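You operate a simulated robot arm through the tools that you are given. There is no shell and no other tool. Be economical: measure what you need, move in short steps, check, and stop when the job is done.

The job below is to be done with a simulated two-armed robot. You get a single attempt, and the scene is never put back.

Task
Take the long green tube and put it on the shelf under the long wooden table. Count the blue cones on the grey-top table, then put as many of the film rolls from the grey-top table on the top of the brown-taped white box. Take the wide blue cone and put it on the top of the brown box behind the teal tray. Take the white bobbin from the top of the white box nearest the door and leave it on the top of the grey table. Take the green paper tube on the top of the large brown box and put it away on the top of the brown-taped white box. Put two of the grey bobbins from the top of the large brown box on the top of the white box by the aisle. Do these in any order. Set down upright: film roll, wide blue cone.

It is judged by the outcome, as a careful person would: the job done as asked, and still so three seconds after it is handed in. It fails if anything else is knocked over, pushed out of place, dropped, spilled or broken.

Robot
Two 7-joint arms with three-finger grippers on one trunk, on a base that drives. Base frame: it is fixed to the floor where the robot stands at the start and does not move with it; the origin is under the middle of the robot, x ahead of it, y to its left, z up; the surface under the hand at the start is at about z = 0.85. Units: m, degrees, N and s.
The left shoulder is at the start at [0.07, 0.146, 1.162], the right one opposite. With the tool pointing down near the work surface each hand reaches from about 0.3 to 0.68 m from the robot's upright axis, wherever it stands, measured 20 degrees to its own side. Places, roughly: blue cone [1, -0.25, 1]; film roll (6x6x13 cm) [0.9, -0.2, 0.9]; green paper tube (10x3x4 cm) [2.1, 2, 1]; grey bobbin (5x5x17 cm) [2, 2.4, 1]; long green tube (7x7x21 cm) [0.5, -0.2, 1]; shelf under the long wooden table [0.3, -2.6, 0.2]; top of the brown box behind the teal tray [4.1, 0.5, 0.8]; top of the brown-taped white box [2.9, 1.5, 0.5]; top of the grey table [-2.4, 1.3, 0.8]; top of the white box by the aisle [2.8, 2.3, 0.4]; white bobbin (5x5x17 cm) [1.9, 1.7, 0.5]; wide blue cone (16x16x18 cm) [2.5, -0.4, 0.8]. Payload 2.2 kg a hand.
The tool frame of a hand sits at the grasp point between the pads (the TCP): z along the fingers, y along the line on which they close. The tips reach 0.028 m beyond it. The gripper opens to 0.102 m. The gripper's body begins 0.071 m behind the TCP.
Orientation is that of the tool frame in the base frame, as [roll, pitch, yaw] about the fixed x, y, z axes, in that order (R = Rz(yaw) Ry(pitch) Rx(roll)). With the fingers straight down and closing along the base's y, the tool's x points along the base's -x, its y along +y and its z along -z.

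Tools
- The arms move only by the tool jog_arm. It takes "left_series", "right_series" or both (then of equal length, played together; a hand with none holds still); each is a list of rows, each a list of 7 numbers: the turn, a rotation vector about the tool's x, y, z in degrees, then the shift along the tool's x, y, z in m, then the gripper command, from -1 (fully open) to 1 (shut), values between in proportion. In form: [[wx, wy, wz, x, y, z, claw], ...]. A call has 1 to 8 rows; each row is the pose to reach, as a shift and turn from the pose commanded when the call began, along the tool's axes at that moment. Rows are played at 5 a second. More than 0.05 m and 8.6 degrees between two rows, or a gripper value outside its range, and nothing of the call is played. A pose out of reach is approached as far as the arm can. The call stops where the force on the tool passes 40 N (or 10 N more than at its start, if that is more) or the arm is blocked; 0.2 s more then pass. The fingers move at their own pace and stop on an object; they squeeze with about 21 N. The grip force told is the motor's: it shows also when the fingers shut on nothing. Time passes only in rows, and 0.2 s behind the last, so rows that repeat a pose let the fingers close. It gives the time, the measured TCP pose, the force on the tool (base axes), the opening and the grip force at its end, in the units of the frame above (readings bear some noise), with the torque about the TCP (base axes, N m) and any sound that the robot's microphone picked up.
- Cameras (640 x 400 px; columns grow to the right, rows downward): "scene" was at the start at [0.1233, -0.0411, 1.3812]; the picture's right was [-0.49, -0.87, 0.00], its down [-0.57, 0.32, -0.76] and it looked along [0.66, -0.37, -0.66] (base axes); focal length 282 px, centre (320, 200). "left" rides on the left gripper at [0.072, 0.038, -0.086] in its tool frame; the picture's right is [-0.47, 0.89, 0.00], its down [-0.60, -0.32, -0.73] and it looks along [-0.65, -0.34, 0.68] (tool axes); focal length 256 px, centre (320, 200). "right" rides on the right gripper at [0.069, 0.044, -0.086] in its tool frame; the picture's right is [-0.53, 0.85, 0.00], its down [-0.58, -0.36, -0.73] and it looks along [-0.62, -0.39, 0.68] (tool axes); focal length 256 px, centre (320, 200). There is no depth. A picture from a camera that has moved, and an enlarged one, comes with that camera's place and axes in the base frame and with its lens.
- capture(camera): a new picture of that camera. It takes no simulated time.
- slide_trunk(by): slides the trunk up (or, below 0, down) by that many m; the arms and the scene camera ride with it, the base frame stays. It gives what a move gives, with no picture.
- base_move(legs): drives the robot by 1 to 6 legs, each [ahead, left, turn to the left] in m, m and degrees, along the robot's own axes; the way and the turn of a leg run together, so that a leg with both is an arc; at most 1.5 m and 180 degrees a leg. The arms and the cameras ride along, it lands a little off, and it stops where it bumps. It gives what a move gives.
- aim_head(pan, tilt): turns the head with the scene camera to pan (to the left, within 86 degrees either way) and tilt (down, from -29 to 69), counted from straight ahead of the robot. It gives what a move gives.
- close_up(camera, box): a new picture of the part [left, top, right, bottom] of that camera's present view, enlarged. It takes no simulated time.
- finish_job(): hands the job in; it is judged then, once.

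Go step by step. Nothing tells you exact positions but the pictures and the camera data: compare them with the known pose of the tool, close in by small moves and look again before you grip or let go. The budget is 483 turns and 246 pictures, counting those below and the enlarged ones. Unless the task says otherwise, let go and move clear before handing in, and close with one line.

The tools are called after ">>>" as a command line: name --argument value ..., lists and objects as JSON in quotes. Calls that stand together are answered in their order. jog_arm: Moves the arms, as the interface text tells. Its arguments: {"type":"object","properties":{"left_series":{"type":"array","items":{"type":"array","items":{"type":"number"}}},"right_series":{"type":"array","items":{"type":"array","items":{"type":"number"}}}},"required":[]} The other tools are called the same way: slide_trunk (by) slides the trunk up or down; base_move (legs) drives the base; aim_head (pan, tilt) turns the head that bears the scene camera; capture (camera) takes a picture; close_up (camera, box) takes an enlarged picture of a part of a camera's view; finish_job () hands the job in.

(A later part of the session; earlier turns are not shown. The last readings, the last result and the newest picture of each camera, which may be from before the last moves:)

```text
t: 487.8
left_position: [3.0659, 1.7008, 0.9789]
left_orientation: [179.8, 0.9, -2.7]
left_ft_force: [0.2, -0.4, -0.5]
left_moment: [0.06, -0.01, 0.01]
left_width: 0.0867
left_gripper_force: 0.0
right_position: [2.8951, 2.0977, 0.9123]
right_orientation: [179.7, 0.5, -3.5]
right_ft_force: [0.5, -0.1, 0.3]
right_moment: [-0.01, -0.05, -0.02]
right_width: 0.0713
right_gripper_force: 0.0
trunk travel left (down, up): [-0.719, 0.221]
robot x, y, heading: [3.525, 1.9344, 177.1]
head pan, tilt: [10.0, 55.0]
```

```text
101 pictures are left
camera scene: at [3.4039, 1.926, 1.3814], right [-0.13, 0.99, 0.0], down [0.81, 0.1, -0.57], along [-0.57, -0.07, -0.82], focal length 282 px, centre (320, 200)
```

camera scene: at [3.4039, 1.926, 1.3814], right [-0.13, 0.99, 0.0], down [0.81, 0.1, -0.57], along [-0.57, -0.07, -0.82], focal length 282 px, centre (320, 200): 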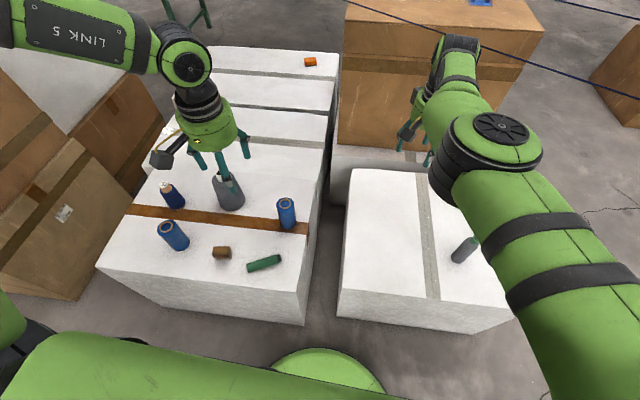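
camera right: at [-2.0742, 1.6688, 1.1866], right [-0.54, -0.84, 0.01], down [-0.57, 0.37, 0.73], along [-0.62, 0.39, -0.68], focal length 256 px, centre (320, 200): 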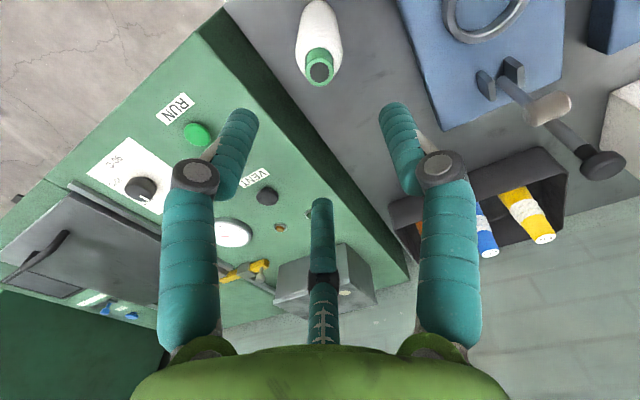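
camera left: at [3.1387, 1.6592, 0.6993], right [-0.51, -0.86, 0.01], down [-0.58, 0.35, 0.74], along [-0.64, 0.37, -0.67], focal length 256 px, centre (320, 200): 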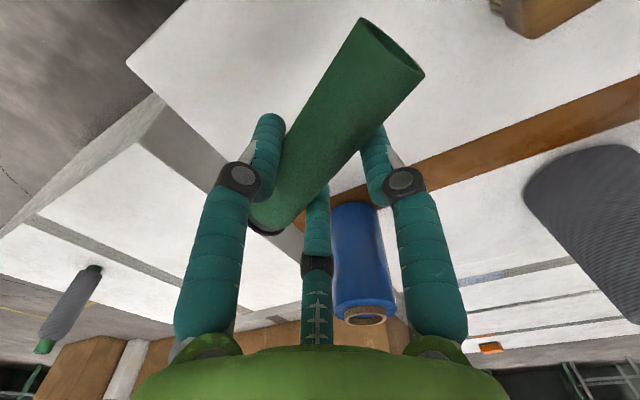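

The green paper tube rests on the taped box. Last: the wide blue cone. I drive back around the east side to the small table.

>>> slide_trunk --by 0.15

>>> base_move --legs '[[-1.4, -0.18, 2.5], [-0.95, 0, 0], [0, 0, -90], [-1.45, 0, 0], [-1.45, 0, 0], [-0.4, 0, 0]]'

```text
t: 489.6
left_position: [3.0669, 1.7012, 1.1285]
left_orientation: [179.8, 1.0, -2.6]
left_ft_force: [-0.6, -0.4, -0.6]
left_moment: [-0.01, 0.03, -0.01]
left_width: 0.0867
left_gripper_force: 0.1
right_position: [2.8961, 2.0945, 1.0635]
right_orientation: [179.7, 0.5, -3.6]
right_ft_force: [0.8, -0.5, -0.7]
right_moment: [-0.03, 0.0, -0.02]
right_width: 0.0713
right_gripper_force: 0.1
trunk travel left (down, up): [-0.869, 0.071]
robot x, y, heading: [3.5251, 1.9327, 177.3]
head pan, tilt: [10.0, 55.0]
```

```text
t: 518.0
left_position: [5.7314, -0.3644, 1.129]
left_orientation: [179.9, 1.1, -87.2]
left_ft_force: [0.3, 0.3, -0.1]
left_moment: [0.03, 0.01, 0.0]
left_width: 0.0867
left_gripper_force: 0.1
right_position: [6.1066, -0.156, 1.0611]
right_orientation: [179.8, 0.4, -88.0]
right_ft_force: [-1.0, 0.2, 0.2]
right_moment: [0.01, 0.02, 0.01]
right_width: 0.0713
right_gripper_force: 0.0
trunk travel left (down, up): [-0.869, 0.071]
robot x, y, heading: [6.0056, -0.8027, 92.7]
head pan, tilt: [10.0, 55.0]
stopped in leg 5: the robot was blocked; the commanded pose is now the measured one
```

I touched something, likely the orange trolley. I look right before moving off.

>>> aim_head --pan -80 --tilt 35

>>> capture --camera "scene"

```text
t: 519.6
left_position: [5.7305, -0.3659, 1.1283]
left_orientation: [179.9, 1.2, -87.1]
left_ft_force: [-0.3, -0.8, -0.4]
left_moment: [-0.02, -0.01, 0.0]
left_width: 0.0867
left_gripper_force: 0.0
right_position: [6.1071, -0.1578, 1.0623]
right_orientation: [179.6, 0.5, -88.1]
right_ft_force: [-0.6, -0.2, -0.6]
right_moment: [0.0, 0.0, 0.02]
right_width: 0.0712
right_gripper_force: 0.0
trunk travel left (down, up): [-0.869, 0.071]
robot x, y, heading: [6.0038, -0.8004, 92.9]
head pan, tilt: [-80.0, 35.0]
```

```text
100 pictures are left
camera scene: at [6.0873, -0.7312, 1.5596], right [0.22, -0.98, 0.0], down [-0.56, -0.13, -0.82], along [0.8, 0.18, -0.57], focal length 282 px, centre (320, 200)
```

scene: 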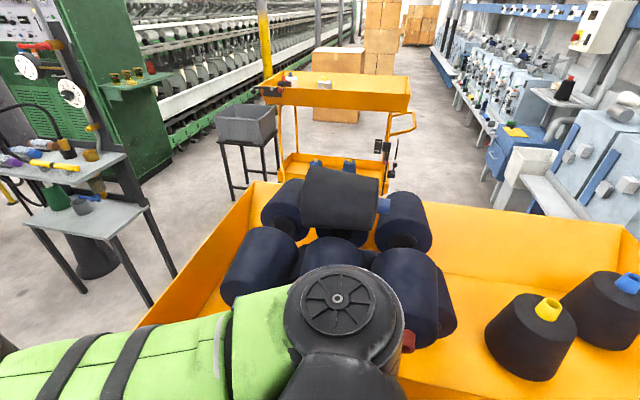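

>>> base_move --legs '[[0, 0.28, -2.8], [-0.5, 0, 0]]'

>>> capture --camera "scene"

```text
t: 524.2
left_position: [5.4637, -0.8585, 1.129]
left_orientation: [179.8, 1.1, -90.7]
left_ft_force: [0.3, -0.6, 0.2]
left_moment: [0.0, 0.01, 0.01]
left_width: 0.0868
left_gripper_force: 0.0
right_position: [5.852, -0.6722, 1.0623]
right_orientation: [179.6, 0.4, -91.5]
right_ft_force: [0.0, 0.9, -0.6]
right_moment: [0.02, -0.02, 0.02]
right_width: 0.0713
right_gripper_force: 0.0
trunk travel left (down, up): [-0.869, 0.071]
robot x, y, heading: [5.7072, -1.3073, 88.9]
head pan, tilt: [-80.0, 35.0]
```

```text
99 pictures are left
camera scene: at [5.7978, -1.244, 1.5595], right [0.16, -0.99, 0.0], down [-0.57, -0.09, -0.82], along [0.81, 0.13, -0.57], focal length 282 px, centre (320, 200)
```

scene: 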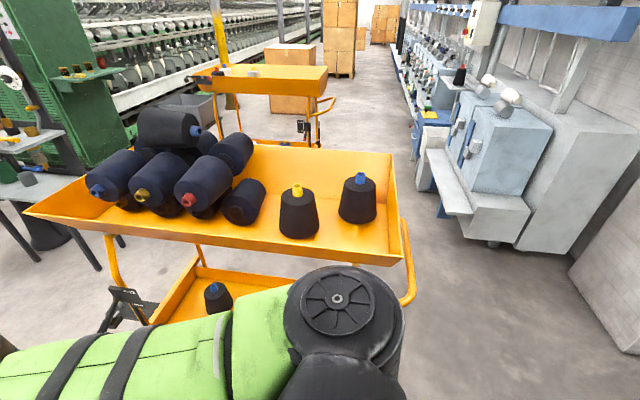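

>>> base_move --legs '[[0, 0, 91], [1.5, 0, 0], [1.4, 0, 0], [0, 0, -90]]'

>>> aim_head --pan 10 --tilt 40

>>> capture --camera "scene"

```text
t: 545.7
left_position: [2.576, -0.8448, 1.1289]
left_orientation: [179.8, 1.1, -89.6]
left_ft_force: [-1.0, -0.3, 0.1]
left_moment: [0.01, 0.01, 0.01]
left_width: 0.0867
left_gripper_force: 0.1
right_position: [2.962, -0.6534, 1.0626]
right_orientation: [179.7, 0.5, -90.5]
right_ft_force: [-0.3, 0.2, -0.4]
right_moment: [-0.03, -0.01, 0.01]
right_width: 0.0713
right_gripper_force: 0.1
trunk travel left (down, up): [-0.869, 0.071]
robot x, y, heading: [2.8311, -1.2915, 90.3]
head pan, tilt: [-80.0, 35.0]
```

```text
t: 547.4
left_position: [2.5772, -0.845, 1.1288]
left_orientation: [179.8, 1.2, -89.7]
left_ft_force: [0.1, 0.0, -0.4]
left_moment: [-0.05, -0.01, 0.0]
left_width: 0.0866
left_gripper_force: 0.0
right_position: [2.9623, -0.6529, 1.0624]
right_orientation: [179.7, 0.5, -90.6]
right_ft_force: [-0.2, -0.4, -0.4]
right_moment: [0.03, -0.02, -0.02]
right_width: 0.0713
right_gripper_force: 0.1
trunk travel left (down, up): [-0.869, 0.071]
robot x, y, heading: [2.8325, -1.2929, 90.2]
head pan, tilt: [10.0, 40.0]
```

```text
98 pictures are left
camera scene: at [2.816, -1.1579, 1.5521], right [0.98, 0.18, 0.0], down [0.11, -0.63, -0.77], along [-0.14, 0.75, -0.64], focal length 282 px, centre (320, 200)
```

scene: 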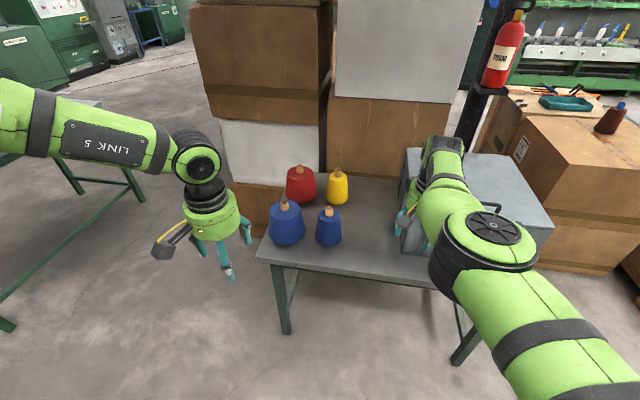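

>>> close_up --camera "scene" --box '[240, 150, 400, 270]'

```text
3.33 times, centred on (320, 210) of scene
camera zoom: at [2.816, -1.1579, 1.5521], right [0.98, 0.18, 0.0], down [0.11, -0.63, -0.77], along [-0.14, 0.75, -0.64], focal length 938 px, centre (320, 167)
```

zoom: 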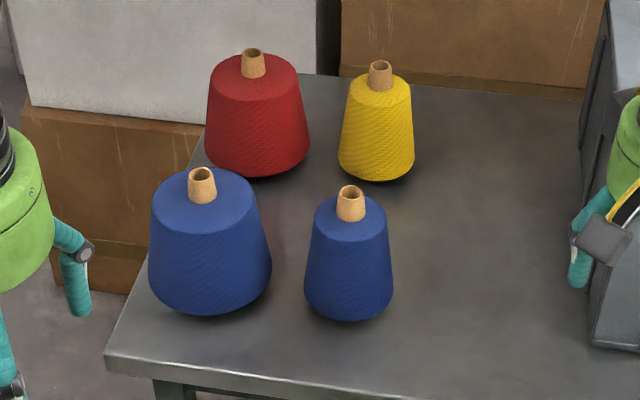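

>>> base_move --legs '[[0.25, 0.13, 0]]'

>>> jog_arm --left_series '[[0, 0, 0, -0.03, -0.03, 0, -0.6], [0, 0, 0, -0.06, -0.06, 0, -0.6], [0, 0, 0, -0.09, -0.09, 0, -0.6], [0, 0, 0, -0.12, -0.1, 0, -0.6]]'

>>> capture --camera "left"

>>> capture --camera "scene"

```text
t: 549.3
left_position: [2.4481, -0.6004, 1.1301]
left_orientation: [179.7, 1.2, -89.6]
left_ft_force: [0.7, 0.8, 0.5]
left_moment: [0.0, 0.0, 0.01]
left_width: 0.0865
left_gripper_force: 0.0
right_position: [2.8329, -0.4091, 1.0638]
right_orientation: [179.6, 0.7, -90.5]
right_ft_force: [-0.1, 0.0, -0.5]
right_moment: [0.03, 0.0, -0.02]
right_width: 0.0714
right_gripper_force: 0.1
trunk travel left (down, up): [-0.869, 0.071]
robot x, y, heading: [2.7005, -1.0479, 90.2]
head pan, tilt: [10.0, 40.0]
```

```text
t: 550.3
left_position: [2.5191, -0.5217, 1.1407]
left_orientation: [179.9, 1.2, -89.8]
left_ft_force: [0.0, -1.0, 0.5]
left_moment: [-0.02, -0.02, -0.01]
left_width: 0.0816
left_gripper_force: 0.1
left hand out of reach, approached as far as the arm can: row 3, 4
right_position: [2.8317, -0.4076, 1.0641]
right_orientation: [179.8, 0.5, -90.5]
right_ft_force: [-0.1, -0.9, 0.7]
right_moment: [-0.01, -0.01, 0.05]
right_width: 0.0714
right_gripper_force: 0.0
trunk travel left (down, up): [-0.869, 0.071]
robot x, y, heading: [2.7047, -1.0485, 90.3]
head pan, tilt: [10.0, 40.0]
```

```text
96 pictures are left
camera left: at [2.4832, -0.5948, 1.2245], right [-0.89, 0.46, 0.01], down [0.32, 0.59, 0.74], along [0.33, 0.66, -0.67], focal length 256 px, centre (320, 200)
```

left: 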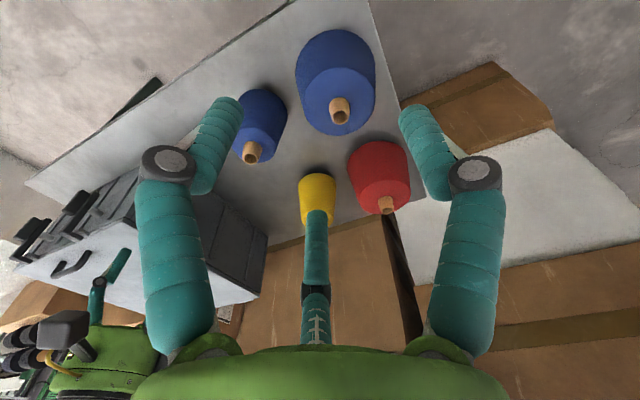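

```text
95 pictures are left
camera scene: at [2.6857, -0.9127, 1.5522], right [0.98, 0.18, 0.0], down [0.11, -0.63, -0.77], along [-0.14, 0.75, -0.64], focal length 282 px, centre (320, 200)
```

scene: 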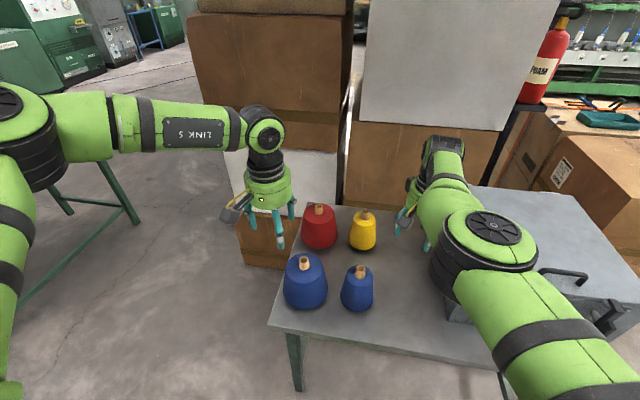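

>>> base_move --legs '[[0.07, 0, 0]]'

>>> slide_trunk --by -0.1

>>> jog_arm --left_series '[[0, 0, 0, -0.03, -0.012, 0.02, -0.2], [0, 0, 0, -0.056, -0.023, 0.04, -0.2]]'

>>> capture --camera "left"

```text
t: 551.4
left_position: [2.5209, -0.4574, 1.1437]
left_orientation: [179.9, 1.5, -89.7]
left_ft_force: [-0.5, -0.4, -0.8]
left_moment: [0.07, 0.01, -0.04]
left_width: 0.0815
left_gripper_force: 0.1
right_position: [2.8316, -0.3449, 1.0671]
right_orientation: [179.7, 0.8, -90.5]
right_ft_force: [0.7, -0.1, 1.1]
right_moment: [0.08, 0.02, -0.03]
right_width: 0.0714
right_gripper_force: 0.1
trunk travel left (down, up): [-0.869, 0.071]
robot x, y, heading: [2.7021, -0.9766, 90.3]
head pan, tilt: [10.0, 40.0]
```

```text
t: 552.7
left_position: [2.5199, -0.4502, 1.0399]
left_orientation: [179.9, 1.2, -89.6]
left_ft_force: [0.1, 0.1, -0.5]
left_moment: [0.0, 0.02, 0.01]
left_width: 0.0817
left_gripper_force: 0.1
right_position: [2.8299, -0.3383, 0.9621]
right_orientation: [179.8, 0.6, -90.5]
right_ft_force: [-0.5, 0.2, 0.5]
right_moment: [-0.05, 0.0, -0.02]
right_width: 0.0714
right_gripper_force: 0.1
trunk travel left (down, up): [-0.769, 0.171]
robot x, y, heading: [2.7004, -0.976, 90.1]
head pan, tilt: [10.0, 40.0]
```

```text
t: 553.3
left_position: [2.5073, -0.4453, 1.0268]
left_orientation: [180.0, 1.2, -89.7]
left_ft_force: [0.1, -0.4, 0.1]
left_moment: [0.02, 0.0, -0.01]
left_width: 0.0613
left_gripper_force: 0.0
left hand out of reach, approached as far as the arm can: row 1, 2
right_position: [2.8319, -0.3369, 0.9627]
right_orientation: [179.8, 0.5, -90.5]
right_ft_force: [0.0, -0.6, 0.0]
right_moment: [-0.01, 0.02, 0.03]
right_width: 0.0714
right_gripper_force: 0.0
trunk travel left (down, up): [-0.769, 0.171]
robot x, y, heading: [2.6994, -0.979, 90.1]
head pan, tilt: [10.0, 40.0]
```

```text
94 pictures are left
camera left: at [2.4714, -0.5201, 1.1111], right [-0.89, 0.46, 0.01], down [0.32, 0.59, 0.74], along [0.34, 0.66, -0.67], focal length 256 px, centre (320, 200)
```

left: 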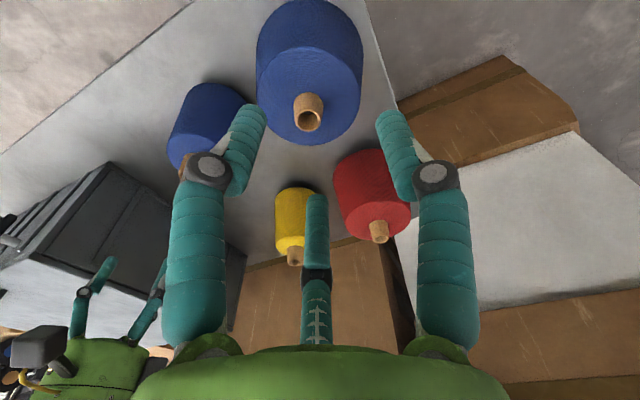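

>>> jog_arm --right_series '[[0, 0, 0, 0.03, -0.01, -0.03, -0.4], [0, 0, 0, 0.06, -0.02, -0.06, -0.4], [0, 0, 0, 0.09, -0.03, -0.09, -0.4], [0, 0, 0, 0.12, -0.04, -0.09, -0.4]]' --left_series '[[0, 0, 0, 0.04, 0, -0.02, -0.2], [0, 0, 0, 0.08, 0, -0.04, -0.2], [0, 0, 0, 0.12, 0, -0.06, -0.2], [0, 0, 0, 0.12, -0.04, -0.06, -0.2]]'

>>> capture --camera "scene"

```text
t: 554.3
left_position: [2.5512, -0.5634, 1.0853]
left_orientation: [179.7, 1.1, -89.7]
left_ft_force: [0.8, 0.8, 0.5]
left_moment: [-0.04, 0.06, -0.01]
left_width: 0.0614
left_gripper_force: 0.1
right_position: [2.8339, -0.3376, 0.9624]
right_orientation: [179.6, 0.5, -90.5]
right_ft_force: [0.3, 0.9, 0.2]
right_moment: [-0.03, 0.04, -0.01]
right_width: 0.0716
right_gripper_force: 0.0
right hand out of reach, approached as far as the arm can: row 1, 2, 3, 4
trunk travel left (down, up): [-0.769, 0.171]
robot x, y, heading: [2.7018, -0.9776, 90.1]
head pan, tilt: [10.0, 40.0]
```

```text
93 pictures are left
camera scene: at [2.6894, -0.8411, 1.4519], right [0.98, 0.18, 0.0], down [0.11, -0.63, -0.77], along [-0.14, 0.75, -0.64], focal length 282 px, centre (320, 200)
```

scene: 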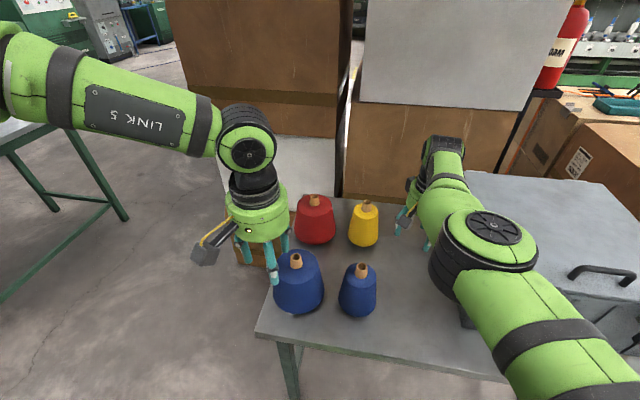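

>>> jog_arm --right_series '[[0, 0, 0, 0, -0.04, 0, -0.4], [0, 0, 0, 0, -0.08, 0, -0.4], [0, 0, 0, 0, -0.12, 0, -0.4], [0, 0, 0, 0, -0.16, 0, -0.4], [0, 0, 0, 0, -0.16, 0, -0.4]]' --left_series '[[0, 0, 0, -0.035, 0.002, 0.01, -0.2], [0, 0, 0, -0.07, 0.004, 0.02, -0.2], [0, 0, 0, -0.105, 0.006, 0.03, -0.2], [0, 0, 0, -0.14, 0.008, 0.04, -0.2], [0, 0, 0, -0.167, 0.009, 0.05, -0.2]]'

```text
t: 555.5
left_position: [2.5073, -0.4371, 1.0478]
left_orientation: [180.0, 1.2, -89.6]
left_ft_force: [-0.2, -0.2, -1.0]
left_moment: [0.04, -0.04, 0.02]
left_width: 0.0613
left_gripper_force: 0.0
left hand out of reach, approached as far as the arm can: row 3, 4, 5
right_position: [2.9934, -0.338, 0.9635]
right_orientation: [179.8, 0.3, -90.6]
right_ft_force: [-1.4, 0.9, 0.3]
right_moment: [-0.01, 0.0, -0.04]
right_width: 0.0716
right_gripper_force: 0.1
trunk travel left (down, up): [-0.769, 0.171]
robot x, y, heading: [2.7023, -0.9782, 90.2]
head pan, tilt: [10.0, 40.0]
```

>>> jog_arm --left_series '[[0, 0, 0, 0, 0, 0.04, -0.2], [0, 0, 0, 0, 0, 0.08, -0.2], [0, 0, 0, -0.02, -0.01, 0.1, -0.2], [0, 0, 0, -0.04, -0.03, 0.1, -0.2]]'

>>> aim_head --pan -15 --tilt 45

>>> capture --camera "scene"

```text
t: 556.5
left_position: [2.4922, -0.4555, 0.9843]
left_orientation: [179.8, 1.2, -89.7]
left_ft_force: [0.5, -0.7, 0.0]
left_moment: [-0.01, 0.0, -0.04]
left_width: 0.0611
left_gripper_force: 0.0
left hand out of reach, approached as far as the arm can: row 1, 2, 3, 4
right_position: [2.9934, -0.3391, 0.9643]
right_orientation: [179.7, 0.5, -90.5]
right_ft_force: [0.5, -0.8, -0.7]
right_moment: [-0.02, 0.02, -0.01]
right_width: 0.0715
right_gripper_force: 0.0
trunk travel left (down, up): [-0.769, 0.171]
robot x, y, heading: [2.7026, -0.9764, 90.2]
head pan, tilt: [10.0, 40.0]
```

```text
t: 557.4
left_position: [2.4921, -0.4544, 0.9834]
left_orientation: [179.8, 1.2, -89.7]
left_ft_force: [0.4, -0.3, 0.5]
left_moment: [0.02, -0.03, 0.01]
left_width: 0.0611
left_gripper_force: 0.1
right_position: [2.9931, -0.3392, 0.9625]
right_orientation: [179.7, 0.4, -90.5]
right_ft_force: [0.3, 0.3, -0.1]
right_moment: [0.0, 0.0, 0.0]
right_width: 0.0715
right_gripper_force: 0.2
trunk travel left (down, up): [-0.769, 0.171]
robot x, y, heading: [2.7013, -0.9783, 90.0]
head pan, tilt: [-15.0, 45.0]
```

```text
92 pictures are left
camera scene: at [2.7212, -0.8479, 1.4448], right [0.97, -0.25, 0.0], down [-0.18, -0.68, -0.71], along [0.18, 0.68, -0.71], focal length 282 px, centre (320, 200)
```

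scene: 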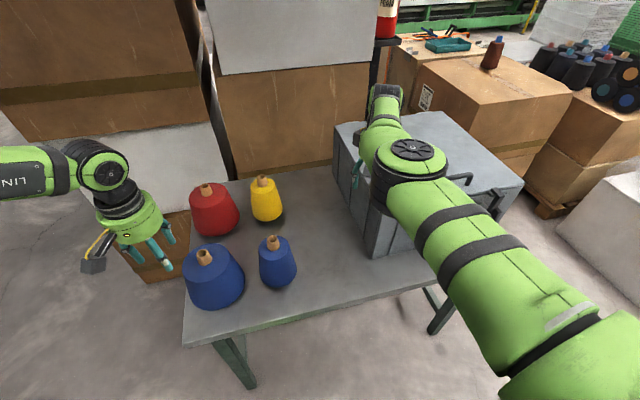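

The left arm is in an awkward posture; the right arm has reached that distance reliably. I raise the trunk and shift left so the cone lies in front of the right hand.

>>> slide_trunk --by 0.16

>>> base_move --legs '[[-0.1, 0, 0], [0, 0.28, 0]]'

>>> jog_arm --right_series '[[0, 0, 0, 0, 0.04, 0, -0.2], [0, 0, 0, 0, 0.08, 0, -0.2], [0, 0, 0, 0, 0.12, 0, -0.2], [0, 0, 0, 0, 0.14, 0, -0.2]]'

>>> aim_head --pan 0 --tilt 45

>>> capture --camera "scene"

>>> capture --camera "right"

```text
t: 559.2
left_position: [2.4915, -0.4552, 1.1438]
left_orientation: [179.8, 1.2, -89.7]
left_ft_force: [0.0, -0.1, -0.3]
left_moment: [-0.02, -0.01, 0.03]
left_width: 0.061
left_gripper_force: 0.1
right_position: [2.9929, -0.3393, 1.1239]
right_orientation: [179.7, 0.5, -90.5]
right_ft_force: [-0.6, -0.5, -0.3]
right_moment: [-0.02, 0.04, -0.03]
right_width: 0.0713
right_gripper_force: 0.0
trunk travel left (down, up): [-0.929, 0.011]
robot x, y, heading: [2.6969, -0.9776, 90.4]
head pan, tilt: [-15.0, 45.0]
```

```text
t: 561.9
left_position: [2.214, -0.5569, 1.1453]
left_orientation: [179.8, 1.1, -89.7]
left_ft_force: [-0.2, -0.4, 0.3]
left_moment: [0.01, 0.04, -0.02]
left_width: 0.0612
left_gripper_force: 0.1
right_position: [2.7137, -0.4403, 1.1253]
right_orientation: [179.5, 0.5, -90.4]
right_ft_force: [0.3, -0.2, -0.6]
right_moment: [-0.02, 0.01, 0.01]
right_width: 0.0714
right_gripper_force: 0.0
trunk travel left (down, up): [-0.929, 0.011]
robot x, y, heading: [2.4209, -1.0797, 90.2]
head pan, tilt: [-15.0, 45.0]
```

```text
t: 562.9
left_position: [2.2113, -0.5569, 1.1431]
left_orientation: [179.9, 1.2, -89.7]
left_ft_force: [0.3, -0.3, -0.1]
left_moment: [0.0, -0.05, -0.05]
left_width: 0.0611
left_gripper_force: 0.1
right_position: [2.57, -0.4378, 1.1255]
right_orientation: [179.8, 0.4, -90.4]
right_ft_force: [-0.1, 0.6, 0.6]
right_moment: [0.02, -0.01, -0.03]
right_width: 0.061
right_gripper_force: 0.0
trunk travel left (down, up): [-0.929, 0.011]
robot x, y, heading: [2.4233, -1.0756, 90.7]
head pan, tilt: [-15.0, 45.0]
```

```text
t: 563.7
left_position: [2.2109, -0.5573, 1.1442]
left_orientation: [180.0, 1.2, -89.6]
left_ft_force: [0.0, 0.1, 0.4]
left_moment: [0.0, 0.0, -0.02]
left_width: 0.0614
left_gripper_force: 0.1
right_position: [2.5709, -0.4388, 1.1257]
right_orientation: [179.8, 0.6, -90.5]
right_ft_force: [0.6, 0.2, 0.0]
right_moment: [0.04, 0.04, -0.01]
right_width: 0.0614
right_gripper_force: 0.0
trunk travel left (down, up): [-0.929, 0.011]
robot x, y, heading: [2.4192, -1.0769, 90.3]
head pan, tilt: [0.0, 45.0]
```

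```text
91 pictures are left
camera scene: at [2.4202, -0.9466, 1.6048], right [1.0, 0.01, 0.0], down [0.0, -0.71, -0.71], along [0.0, 0.71, -0.71], focal length 282 px, centre (320, 200)
```

scene: 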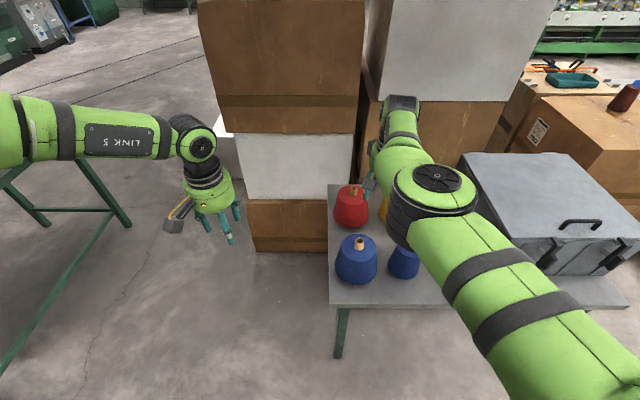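

```text
90 pictures are left
camera right: at [2.5273, -0.5086, 1.2111], right [-0.84, 0.54, 0.01], down [0.37, 0.57, 0.73], along [0.39, 0.62, -0.68], focal length 256 px, centre (320, 200)
```

right: 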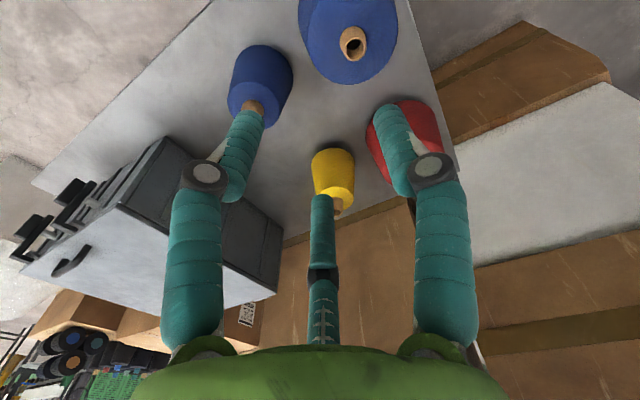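

>>> jog_arm --right_series '[[0, 0, 0, -0.015, 0.015, 0, -0.2], [0, 0, 0, -0.028, 0.029, 0, -0.2]]'

>>> slide_trunk --by -0.12

>>> capture --camera "right"

>>> capture --camera "scene"

```text
t: 564.3
left_position: [2.2114, -0.5561, 1.1441]
left_orientation: [179.9, 1.2, -89.6]
left_ft_force: [-0.2, 0.0, -0.5]
left_moment: [0.01, -0.02, 0.01]
left_width: 0.0612
left_gripper_force: 0.2
right_position: [2.5649, -0.4334, 1.1264]
right_orientation: [179.7, 0.5, -90.5]
right_ft_force: [-0.3, 0.5, 0.7]
right_moment: [-0.03, -0.04, 0.03]
right_width: 0.061
right_gripper_force: 0.1
right hand out of reach, approached as far as the arm can: row 1, 2
trunk travel left (down, up): [-0.929, 0.011]
robot x, y, heading: [2.4209, -1.0748, 90.5]
head pan, tilt: [0.0, 45.0]
```

```text
t: 565.8
left_position: [2.2118, -0.5561, 1.0238]
left_orientation: [179.8, 1.2, -89.7]
left_ft_force: [-0.1, 0.8, -1.1]
left_moment: [0.01, 0.03, 0.0]
left_width: 0.0611
left_gripper_force: 0.2
right_position: [2.5643, -0.4344, 1.0068]
right_orientation: [179.7, 0.6, -90.3]
right_ft_force: [-0.4, -0.1, 0.3]
right_moment: [0.0, 0.01, -0.03]
right_width: 0.0613
right_gripper_force: 0.0
trunk travel left (down, up): [-0.809, 0.131]
robot x, y, heading: [2.4157, -1.0809, 90.3]
head pan, tilt: [0.0, 45.0]
```

```text
89 pictures are left
camera right: at [2.5212, -0.5044, 1.0915], right [-0.84, 0.54, 0.01], down [0.37, 0.57, 0.74], along [0.39, 0.62, -0.68], focal length 256 px, centre (320, 200)
```

right: 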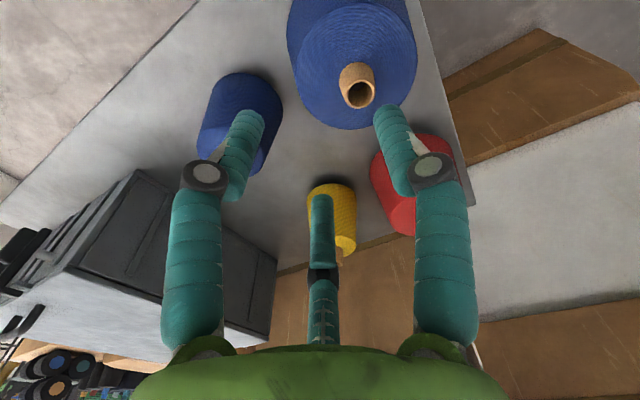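

```text
88 pictures are left
camera scene: at [2.4202, -0.9468, 1.4849], right [1.0, 0.01, 0.0], down [0.0, -0.71, -0.71], along [0.0, 0.71, -0.71], focal length 282 px, centre (320, 200)
```

scene: 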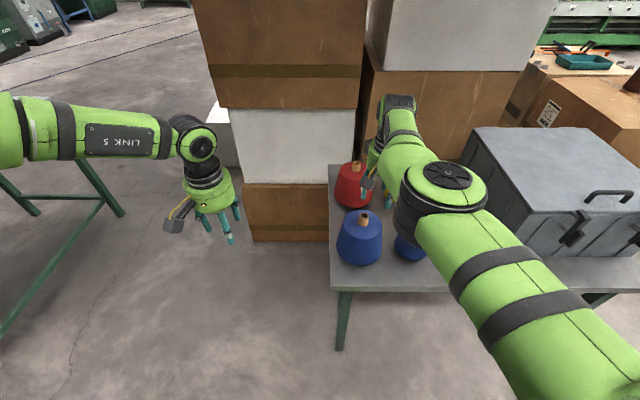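

>>> base_move --legs '[[0.014, 0.023, 0]]'

>>> slide_trunk --by -0.05

>>> capture --camera "right"

```text
t: 566.6
left_position: [2.1937, -0.5451, 1.0263]
left_orientation: [179.8, 1.3, -89.8]
left_ft_force: [0.7, -0.7, 1.0]
left_moment: [0.03, 0.12, 0.0]
left_width: 0.0613
left_gripper_force: 0.0
right_position: [2.5473, -0.423, 1.0062]
right_orientation: [179.6, 0.7, -90.5]
right_ft_force: [0.4, -0.8, 0.9]
right_moment: [0.05, 0.04, -0.02]
right_width: 0.0611
right_gripper_force: 0.1
trunk travel left (down, up): [-0.809, 0.131]
robot x, y, heading: [2.398, -1.0653, 90.2]
head pan, tilt: [0.0, 45.0]
```

```text
t: 567.5
left_position: [2.1884, -0.5415, 0.9745]
left_orientation: [-179.9, 1.3, -89.7]
left_ft_force: [0.6, 0.0, -0.6]
left_moment: [0.0, -0.02, 0.0]
left_width: 0.0612
left_gripper_force: 0.0
right_position: [2.5419, -0.42, 0.9563]
right_orientation: [179.8, 0.6, -90.4]
right_ft_force: [0.1, 0.4, -0.6]
right_moment: [0.01, -0.01, -0.05]
right_width: 0.0612
right_gripper_force: 0.0
trunk travel left (down, up): [-0.759, 0.181]
robot x, y, heading: [2.3979, -1.0632, 90.1]
head pan, tilt: [0.0, 45.0]
```

```text
87 pictures are left
camera right: at [2.4987, -0.4904, 1.0413], right [-0.84, 0.54, 0.01], down [0.37, 0.57, 0.74], along [0.39, 0.62, -0.68], focal length 256 px, centre (320, 200)
```

right: 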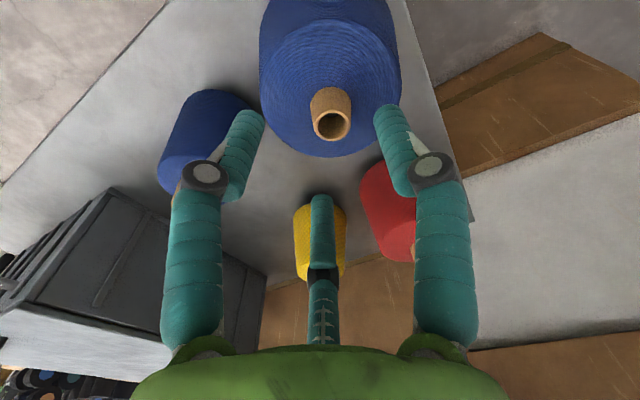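

>>> jog_arm --right_series '[[0, 0, 0, 0, 0.004, 0, -0.5], [0, 0, 0, 0, 0.007, 0, -0.5]]'

>>> slide_trunk --by -0.035

>>> capture --camera "right"

```text
t: 568.1
left_position: [2.1888, -0.5435, 0.9743]
left_orientation: [180.0, 1.2, -89.8]
left_ft_force: [0.3, 0.9, -1.0]
left_moment: [-0.01, -0.02, 0.0]
left_width: 0.0609
left_gripper_force: 0.1
right_position: [2.5378, -0.421, 0.9557]
right_orientation: [179.8, 0.7, -90.3]
right_ft_force: [0.2, 0.1, 0.1]
right_moment: [0.05, 0.0, -0.05]
right_width: 0.0764
right_gripper_force: 0.1
trunk travel left (down, up): [-0.759, 0.181]
robot x, y, heading: [2.3957, -1.0651, 90.4]
head pan, tilt: [0.0, 45.0]
```

```text
t: 568.9
left_position: [2.1895, -0.5427, 0.9388]
left_orientation: [179.9, 1.2, -89.7]
left_ft_force: [0.0, 0.0, 0.7]
left_moment: [0.0, 0.03, 0.03]
left_width: 0.0612
left_gripper_force: 0.0
right_position: [2.5363, -0.4222, 0.9212]
right_orientation: [179.7, 0.7, -90.4]
right_ft_force: [0.6, 0.7, 0.1]
right_moment: [0.01, -0.02, 0.01]
right_width: 0.0764
right_gripper_force: 0.0
trunk travel left (down, up): [-0.724, 0.216]
robot x, y, heading: [2.3993, -1.0634, 90.1]
head pan, tilt: [0.0, 45.0]
```

```text
86 pictures are left
camera right: at [2.4937, -0.4921, 1.0061], right [-0.84, 0.54, 0.01], down [0.37, 0.56, 0.74], along [0.39, 0.62, -0.68], focal length 256 px, centre (320, 200)
```

right: 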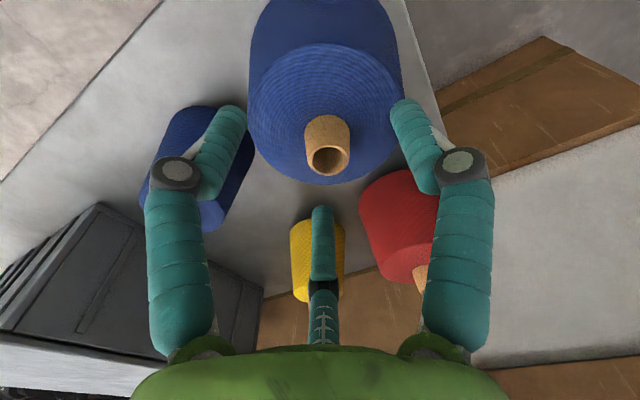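

>>> slide_trunk --by -0.012

>>> slide_trunk --by -0.008

>>> capture --camera "right"

```text
t: 569.5
left_position: [2.1898, -0.5432, 0.9261]
left_orientation: [179.9, 1.2, -89.7]
left_ft_force: [-0.2, 0.3, 0.3]
left_moment: [-0.01, 0.0, -0.03]
left_width: 0.0609
left_gripper_force: 0.1
right_position: [2.5377, -0.4217, 0.9095]
right_orientation: [179.7, 0.7, -90.4]
right_ft_force: [0.6, -0.4, -0.3]
right_moment: [0.0, -0.01, 0.01]
right_width: 0.0765
right_gripper_force: 0.1
trunk travel left (down, up): [-0.712, 0.228]
robot x, y, heading: [2.398, -1.0643, 90.5]
head pan, tilt: [0.0, 45.0]
```

```text
t: 570.1
left_position: [2.1894, -0.5432, 0.9176]
left_orientation: [179.9, 1.1, -89.6]
left_ft_force: [-0.3, -0.4, 0.1]
left_moment: [0.03, -0.03, 0.02]
left_width: 0.0611
left_gripper_force: 0.2
right_position: [2.5372, -0.4224, 0.9011]
right_orientation: [179.7, 0.7, -90.3]
right_ft_force: [-1.1, 0.1, 0.5]
right_moment: [-0.03, -0.02, 0.01]
right_width: 0.0764
right_gripper_force: 0.0
trunk travel left (down, up): [-0.704, 0.236]
robot x, y, heading: [2.3981, -1.0604, 90.3]
head pan, tilt: [0.0, 45.0]
```

```text
85 pictures are left
camera right: at [2.4936, -0.4916, 0.9859], right [-0.84, 0.54, 0.01], down [0.37, 0.57, 0.74], along [0.39, 0.62, -0.68], focal length 256 px, centre (320, 200)
```

right: 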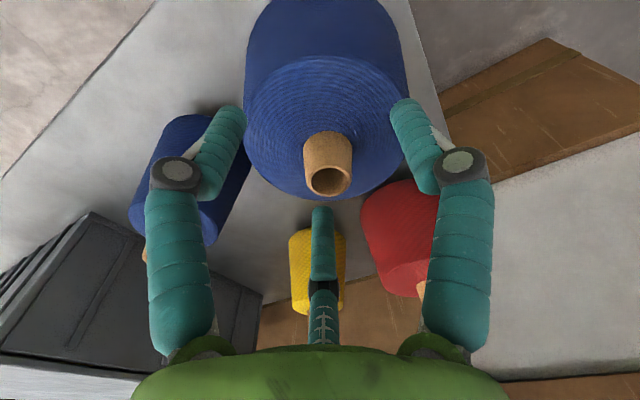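

>>> slide_trunk --by -0.008

>>> slide_trunk --by -0.006

>>> slide_trunk --by -0.005

```text
t: 570.6
left_position: [2.1883, -0.5421, 0.9119]
left_orientation: [179.9, 1.2, -89.7]
left_ft_force: [-0.7, -0.1, 0.1]
left_moment: [-0.01, 0.0, 0.05]
left_width: 0.061
left_gripper_force: 0.0
right_position: [2.5364, -0.4217, 0.8917]
right_orientation: [179.6, 0.8, -90.4]
right_ft_force: [-0.3, 0.0, 0.6]
right_moment: [0.05, 0.02, -0.01]
right_width: 0.0765
right_gripper_force: 0.1
trunk travel left (down, up): [-0.696, 0.244]
robot x, y, heading: [2.3984, -1.0635, 90.3]
head pan, tilt: [0.0, 45.0]
```

```text
t: 571.2
left_position: [2.1891, -0.5438, 0.9044]
left_orientation: [-180.0, 1.2, -89.7]
left_ft_force: [-0.3, 0.1, -0.8]
left_moment: [-0.01, 0.01, 0.01]
left_width: 0.0612
left_gripper_force: 0.0
right_position: [2.5374, -0.4211, 0.886]
right_orientation: [179.7, 0.7, -90.4]
right_ft_force: [0.2, 0.4, 0.4]
right_moment: [0.02, 0.0, -0.03]
right_width: 0.0764
right_gripper_force: 0.0
trunk travel left (down, up): [-0.69, 0.25]
robot x, y, heading: [2.395, -1.0665, 90.2]
head pan, tilt: [0.0, 45.0]
```

```text
t: 571.7
left_position: [2.1892, -0.5431, 0.9006]
left_orientation: [179.9, 1.3, -89.7]
left_ft_force: [-0.2, 0.6, 0.1]
left_moment: [-0.03, 0.01, -0.01]
left_width: 0.0611
left_gripper_force: 0.1
right_position: [2.5368, -0.4209, 0.8812]
right_orientation: [179.7, 0.7, -90.3]
right_ft_force: [1.0, 0.1, -0.6]
right_moment: [0.0, -0.02, -0.04]
right_width: 0.0763
right_gripper_force: 0.0
trunk travel left (down, up): [-0.685, 0.255]
robot x, y, heading: [2.3952, -1.0643, 90.2]
head pan, tilt: [0.0, 45.0]
```

>>> slide_trunk --by -0.006

>>> slide_trunk --by -0.006

>>> capture --camera "right"

```text
t: 572.3
left_position: [2.1896, -0.5424, 0.8936]
left_orientation: [179.8, 1.2, -89.8]
left_ft_force: [0.4, 0.3, -0.4]
left_moment: [-0.01, 0.0, -0.01]
left_width: 0.0614
left_gripper_force: 0.0
right_position: [2.5371, -0.4211, 0.8764]
right_orientation: [179.6, 0.7, -90.3]
right_ft_force: [0.5, 0.2, -1.0]
right_moment: [0.02, -0.03, 0.0]
right_width: 0.077
right_gripper_force: 0.1
trunk travel left (down, up): [-0.679, 0.261]
robot x, y, heading: [2.3957, -1.0666, 90.3]
head pan, tilt: [0.0, 45.0]
```

```text
t: 572.8
left_position: [2.1897, -0.5432, 0.8874]
left_orientation: [179.9, 1.2, -89.7]
left_ft_force: [0.3, -0.2, 0.3]
left_moment: [-0.01, 0.02, 0.01]
left_width: 0.061
left_gripper_force: 0.0
right_position: [2.5371, -0.42, 0.8693]
right_orientation: [179.7, 0.8, -90.3]
right_ft_force: [1.3, 3.0, -0.2]
right_moment: [0.0, -0.02, 0.01]
right_width: 0.0779
right_gripper_force: 0.5
trunk travel left (down, up): [-0.673, 0.267]
robot x, y, heading: [2.4014, -1.0629, 90.6]
head pan, tilt: [0.0, 45.0]
```

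```text
84 pictures are left
camera right: at [2.4939, -0.4913, 0.9546], right [-0.84, 0.54, 0.01], down [0.37, 0.57, 0.74], along [0.39, 0.62, -0.68], focal length 256 px, centre (320, 200)
```

right: 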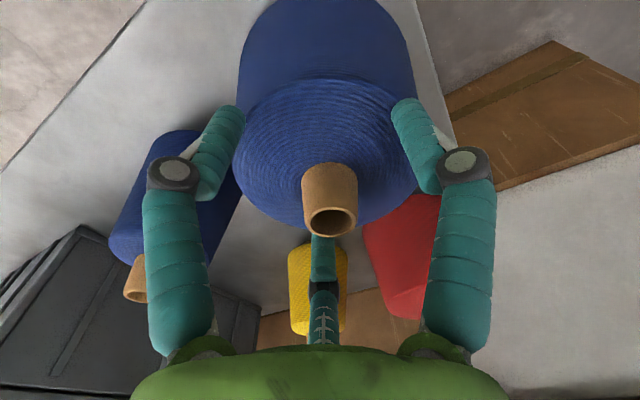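

>>> slide_trunk --by 0.005

>>> jog_arm --right_series '[[0, 0, 0, 0, 0, 0, -0.1], [0, 0, 0, 0, 0, 0, 0.3], [0, 0, 0, 0, 0, 0, 0.6], [0, 0, 0, 0, 0, 0, 0.9], [0, 0, 0, 0, 0, 0, 0.9]]'

>>> capture --camera "right"

```text
t: 573.4
left_position: [2.1897, -0.5434, 0.8934]
left_orientation: [179.9, 1.2, -89.7]
left_ft_force: [0.4, -0.8, 0.4]
left_moment: [0.03, 0.02, 0.0]
left_width: 0.0613
left_gripper_force: 0.1
right_position: [2.5366, -0.4212, 0.8743]
right_orientation: [179.7, 0.7, -90.4]
right_ft_force: [0.4, 1.2, 0.3]
right_moment: [0.03, 0.01, 0.01]
right_width: 0.0773
right_gripper_force: 0.6
trunk travel left (down, up): [-0.678, 0.262]
robot x, y, heading: [2.4006, -1.0647, 90.3]
head pan, tilt: [0.0, 45.0]
```

```text
t: 574.6
left_position: [2.1891, -0.5434, 0.8938]
left_orientation: [180.0, 1.3, -89.7]
left_ft_force: [0.2, 0.1, 0.3]
left_moment: [0.01, -0.02, 0.01]
left_width: 0.0612
left_gripper_force: 0.0
right_position: [2.5375, -0.4216, 0.876]
right_orientation: [179.6, 0.8, -90.4]
right_ft_force: [1.4, 2.3, 7.2]
right_moment: [0.24, -0.07, -0.03]
right_width: 0.0398
right_gripper_force: 21.0
trunk travel left (down, up): [-0.678, 0.262]
robot x, y, heading: [2.3963, -1.0649, 90.3]
head pan, tilt: [0.0, 45.0]
```

```text
83 pictures are left
camera right: at [2.4937, -0.4921, 0.9607], right [-0.84, 0.54, 0.01], down [0.37, 0.56, 0.74], along [0.39, 0.62, -0.68], focal length 256 px, centre (320, 200)
```

right: 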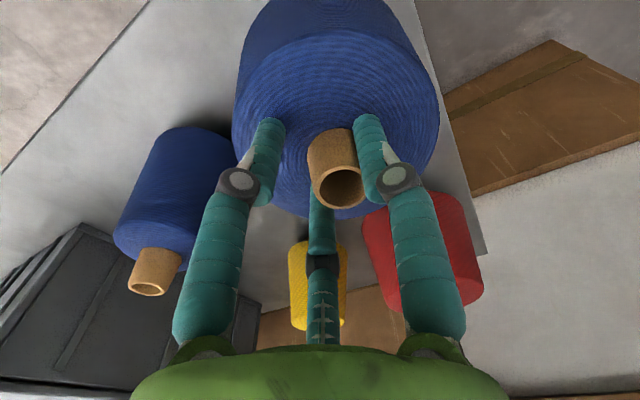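

>>> slide_trunk --by 0.04

>>> capture --camera "scene"

```text
t: 575.4
left_position: [2.1885, -0.5401, 0.9316]
left_orientation: [179.9, 1.1, -89.7]
left_ft_force: [-0.2, 0.4, -0.6]
left_moment: [-0.01, -0.02, -0.02]
left_width: 0.0611
left_gripper_force: 0.1
right_position: [2.5361, -0.4197, 0.9122]
right_orientation: [179.7, 0.5, -90.3]
right_ft_force: [0.2, 1.1, -11.8]
right_moment: [-0.14, -0.07, 0.01]
right_width: 0.039
right_gripper_force: 21.7
trunk travel left (down, up): [-0.718, 0.222]
robot x, y, heading: [2.3989, -1.0632, 90.2]
head pan, tilt: [0.0, 45.0]
```

```text
82 pictures are left
camera scene: at [2.3977, -0.9295, 1.3934], right [1.0, 0.01, 0.0], down [0.0, -0.71, -0.71], along [0.0, 0.71, -0.71], focal length 282 px, centre (320, 200)
```

scene: 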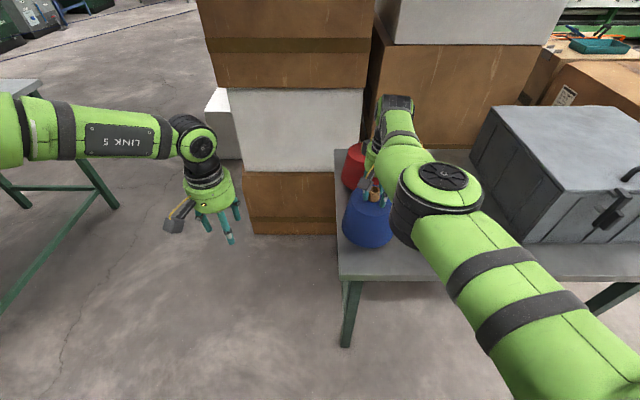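

>>> slide_trunk --by 0.2

>>> base_move --legs '[[-0.3, 0, 0], [0, -1.45, 0]]'

>>> aim_head --pan 0 --tilt 35

>>> capture --camera "scene"

```text
t: 577.6
left_position: [2.1888, -0.5404, 1.132]
left_orientation: [179.9, 1.2, -89.7]
left_ft_force: [-1.0, -0.5, -0.4]
left_moment: [-0.02, -0.02, -0.02]
left_width: 0.0611
left_gripper_force: 0.0
right_position: [2.5381, -0.42, 1.113]
right_orientation: [179.7, 0.7, -90.4]
right_ft_force: [-0.3, -0.6, -10.8]
right_moment: [-0.13, -0.08, -0.02]
right_width: 0.0388
right_gripper_force: 21.1
trunk travel left (down, up): [-0.918, 0.022]
robot x, y, heading: [2.3997, -1.0619, 90.2]
head pan, tilt: [0.0, 45.0]
```

```text
t: 586.4
left_position: [3.628, -0.8291, 1.1324]
left_orientation: [180.0, 1.1, -89.8]
left_ft_force: [0.8, -0.2, -0.7]
left_moment: [-0.01, -0.01, 0.02]
left_width: 0.0613
left_gripper_force: 0.0
right_position: [3.9751, -0.7094, 1.1135]
right_orientation: [179.6, 0.6, -90.5]
right_ft_force: [0.1, 0.7, -12.3]
right_moment: [-0.12, -0.08, 0.02]
right_width: 0.0389
right_gripper_force: 21.5
trunk travel left (down, up): [-0.918, 0.022]
robot x, y, heading: [3.8321, -1.3511, 90.1]
head pan, tilt: [0.0, 45.0]
```

```text
t: 587.1
left_position: [3.6283, -0.829, 1.1328]
left_orientation: [180.0, 1.1, -89.7]
left_ft_force: [0.1, 0.0, 0.3]
left_moment: [0.04, 0.0, 0.0]
left_width: 0.0612
left_gripper_force: 0.1
right_position: [3.9755, -0.7099, 1.1123]
right_orientation: [179.7, 0.5, -90.5]
right_ft_force: [-0.3, 0.0, -12.5]
right_moment: [-0.12, -0.07, 0.0]
right_width: 0.039
right_gripper_force: 21.1
trunk travel left (down, up): [-0.918, 0.022]
robot x, y, heading: [3.8368, -1.3524, 90.2]
head pan, tilt: [0.0, 35.0]
```

```text
81 pictures are left
camera scene: at [3.8353, -1.2126, 1.6083], right [1.0, 0.0, 0.0], down [0.0, -0.58, -0.82], along [0.0, 0.82, -0.58], focal length 282 px, centre (320, 200)
```

scene: 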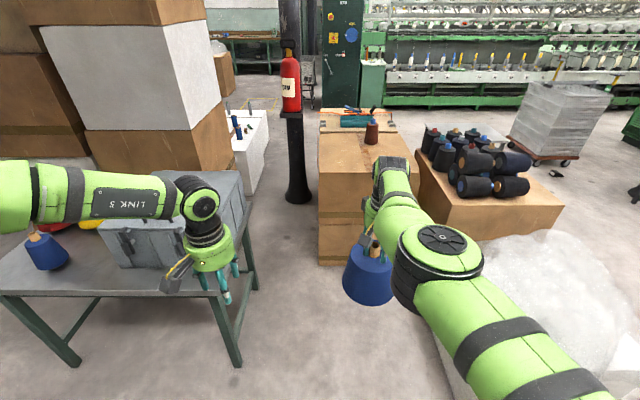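

>>> base_move --legs '[[0.9, -0.07, 0]]'

>>> aim_head --pan -5 --tilt 45

>>> capture --camera "scene"

>>> capture --camera "left"

```text
t: 591.8
left_position: [3.6792, 0.0594, 1.1329]
left_orientation: [179.9, 1.2, -88.8]
left_ft_force: [0.0, 0.6, 0.3]
left_moment: [0.01, 0.03, -0.02]
left_width: 0.0612
left_gripper_force: 0.1
right_position: [4.0233, 0.1854, 1.1134]
right_orientation: [179.7, 0.6, -89.5]
right_ft_force: [0.3, -1.0, -11.9]
right_moment: [-0.12, -0.05, 0.03]
right_width: 0.0388
right_gripper_force: 21.2
trunk travel left (down, up): [-0.918, 0.022]
robot x, y, heading: [3.8943, -0.4591, 91.1]
head pan, tilt: [0.0, 35.0]
```

```text
t: 592.5
left_position: [3.6783, 0.0594, 1.133]
left_orientation: [180.0, 1.0, -88.9]
left_ft_force: [-0.1, 0.0, 0.6]
left_moment: [-0.01, 0.02, 0.0]
left_width: 0.0611
left_gripper_force: 0.0
right_position: [4.0238, 0.1858, 1.1127]
right_orientation: [179.7, 0.5, -89.5]
right_ft_force: [0.4, 0.1, -11.7]
right_moment: [-0.12, -0.1, 0.0]
right_width: 0.0388
right_gripper_force: 20.9
trunk travel left (down, up): [-0.918, 0.022]
robot x, y, heading: [3.8972, -0.4596, 91.3]
head pan, tilt: [-5.0, 45.0]
```

```text
80 pictures are left
camera scene: at [3.8991, -0.3263, 1.5936], right [1.0, -0.07, 0.0], down [-0.05, -0.71, -0.71], along [0.05, 0.7, -0.71], focal length 282 px, centre (320, 200)
```

scene: 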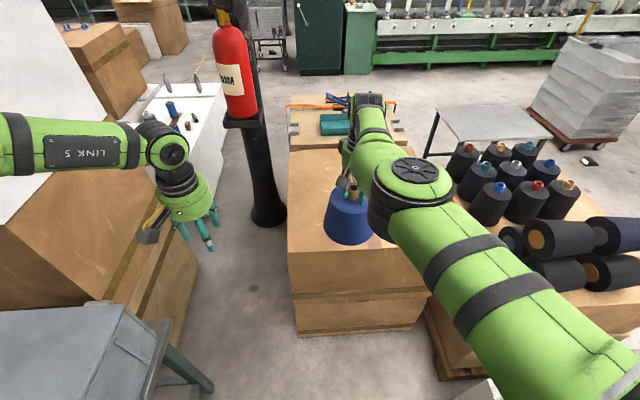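

```text
79 pictures are left
camera left: at [3.6421, -0.0148, 1.2168], right [-0.89, 0.45, 0.01], down [0.31, 0.6, 0.74], along [0.33, 0.67, -0.67], focal length 256 px, centre (320, 200)
```

left: 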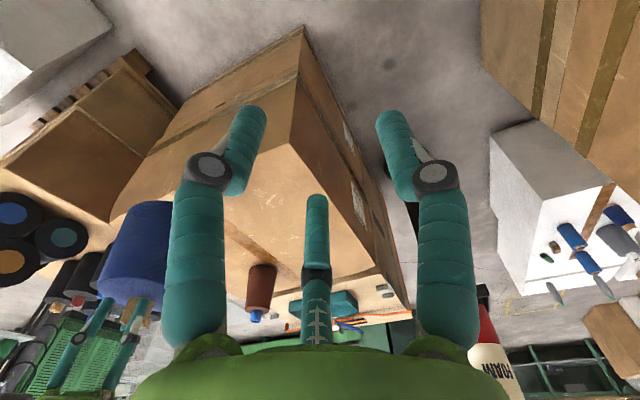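

>>> base_move --legs '[[0.25, -0.02, -1.2]]'

>>> capture --camera "scene"

>>> capture --camera "right"

```text
t: 594.4
left_position: [3.705, 0.31, 1.1335]
left_orientation: [179.9, 1.3, -89.9]
left_ft_force: [-0.8, -0.6, 0.0]
left_moment: [0.0, 0.0, -0.03]
left_width: 0.061
left_gripper_force: 0.0
right_position: [4.0521, 0.4307, 1.117]
right_orientation: [179.7, 0.6, -90.6]
right_ft_force: [-0.2, -0.2, -12.1]
right_moment: [-0.15, -0.08, -0.01]
right_width: 0.0388
right_gripper_force: 21.2
trunk travel left (down, up): [-0.918, 0.022]
robot x, y, heading: [3.9131, -0.2125, 90.1]
head pan, tilt: [-5.0, 45.0]
```

```text
78 pictures are left
camera scene: at [3.9186, -0.0821, 1.594], right [1.0, -0.08, 0.0], down [-0.06, -0.7, -0.71], along [0.06, 0.71, -0.71], focal length 282 px, centre (320, 200)
```

scene: 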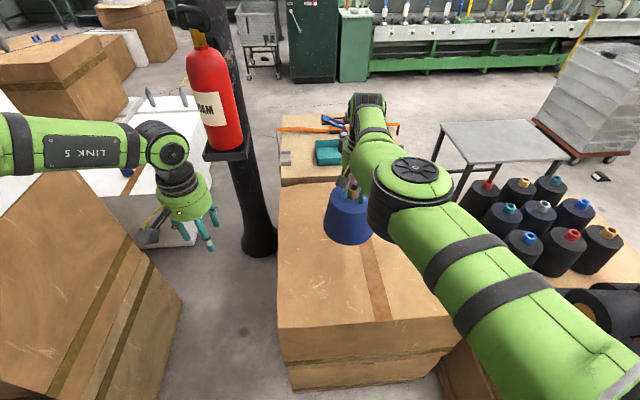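

```text
77 pictures are left
camera right: at [4.009, 0.3593, 1.2003], right [-0.84, 0.54, 0.01], down [0.37, 0.56, 0.74], along [0.39, 0.62, -0.68], focal length 256 px, centre (320, 200)
```

right: 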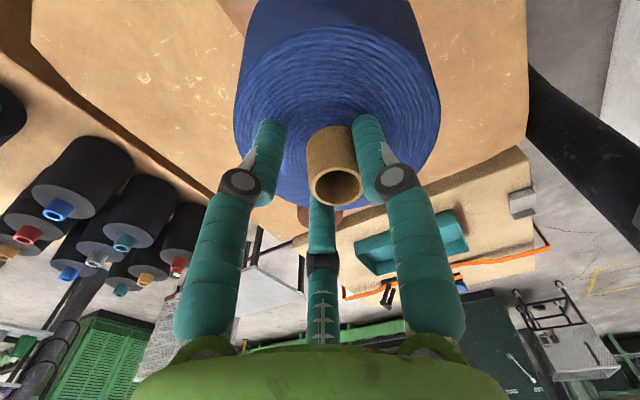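

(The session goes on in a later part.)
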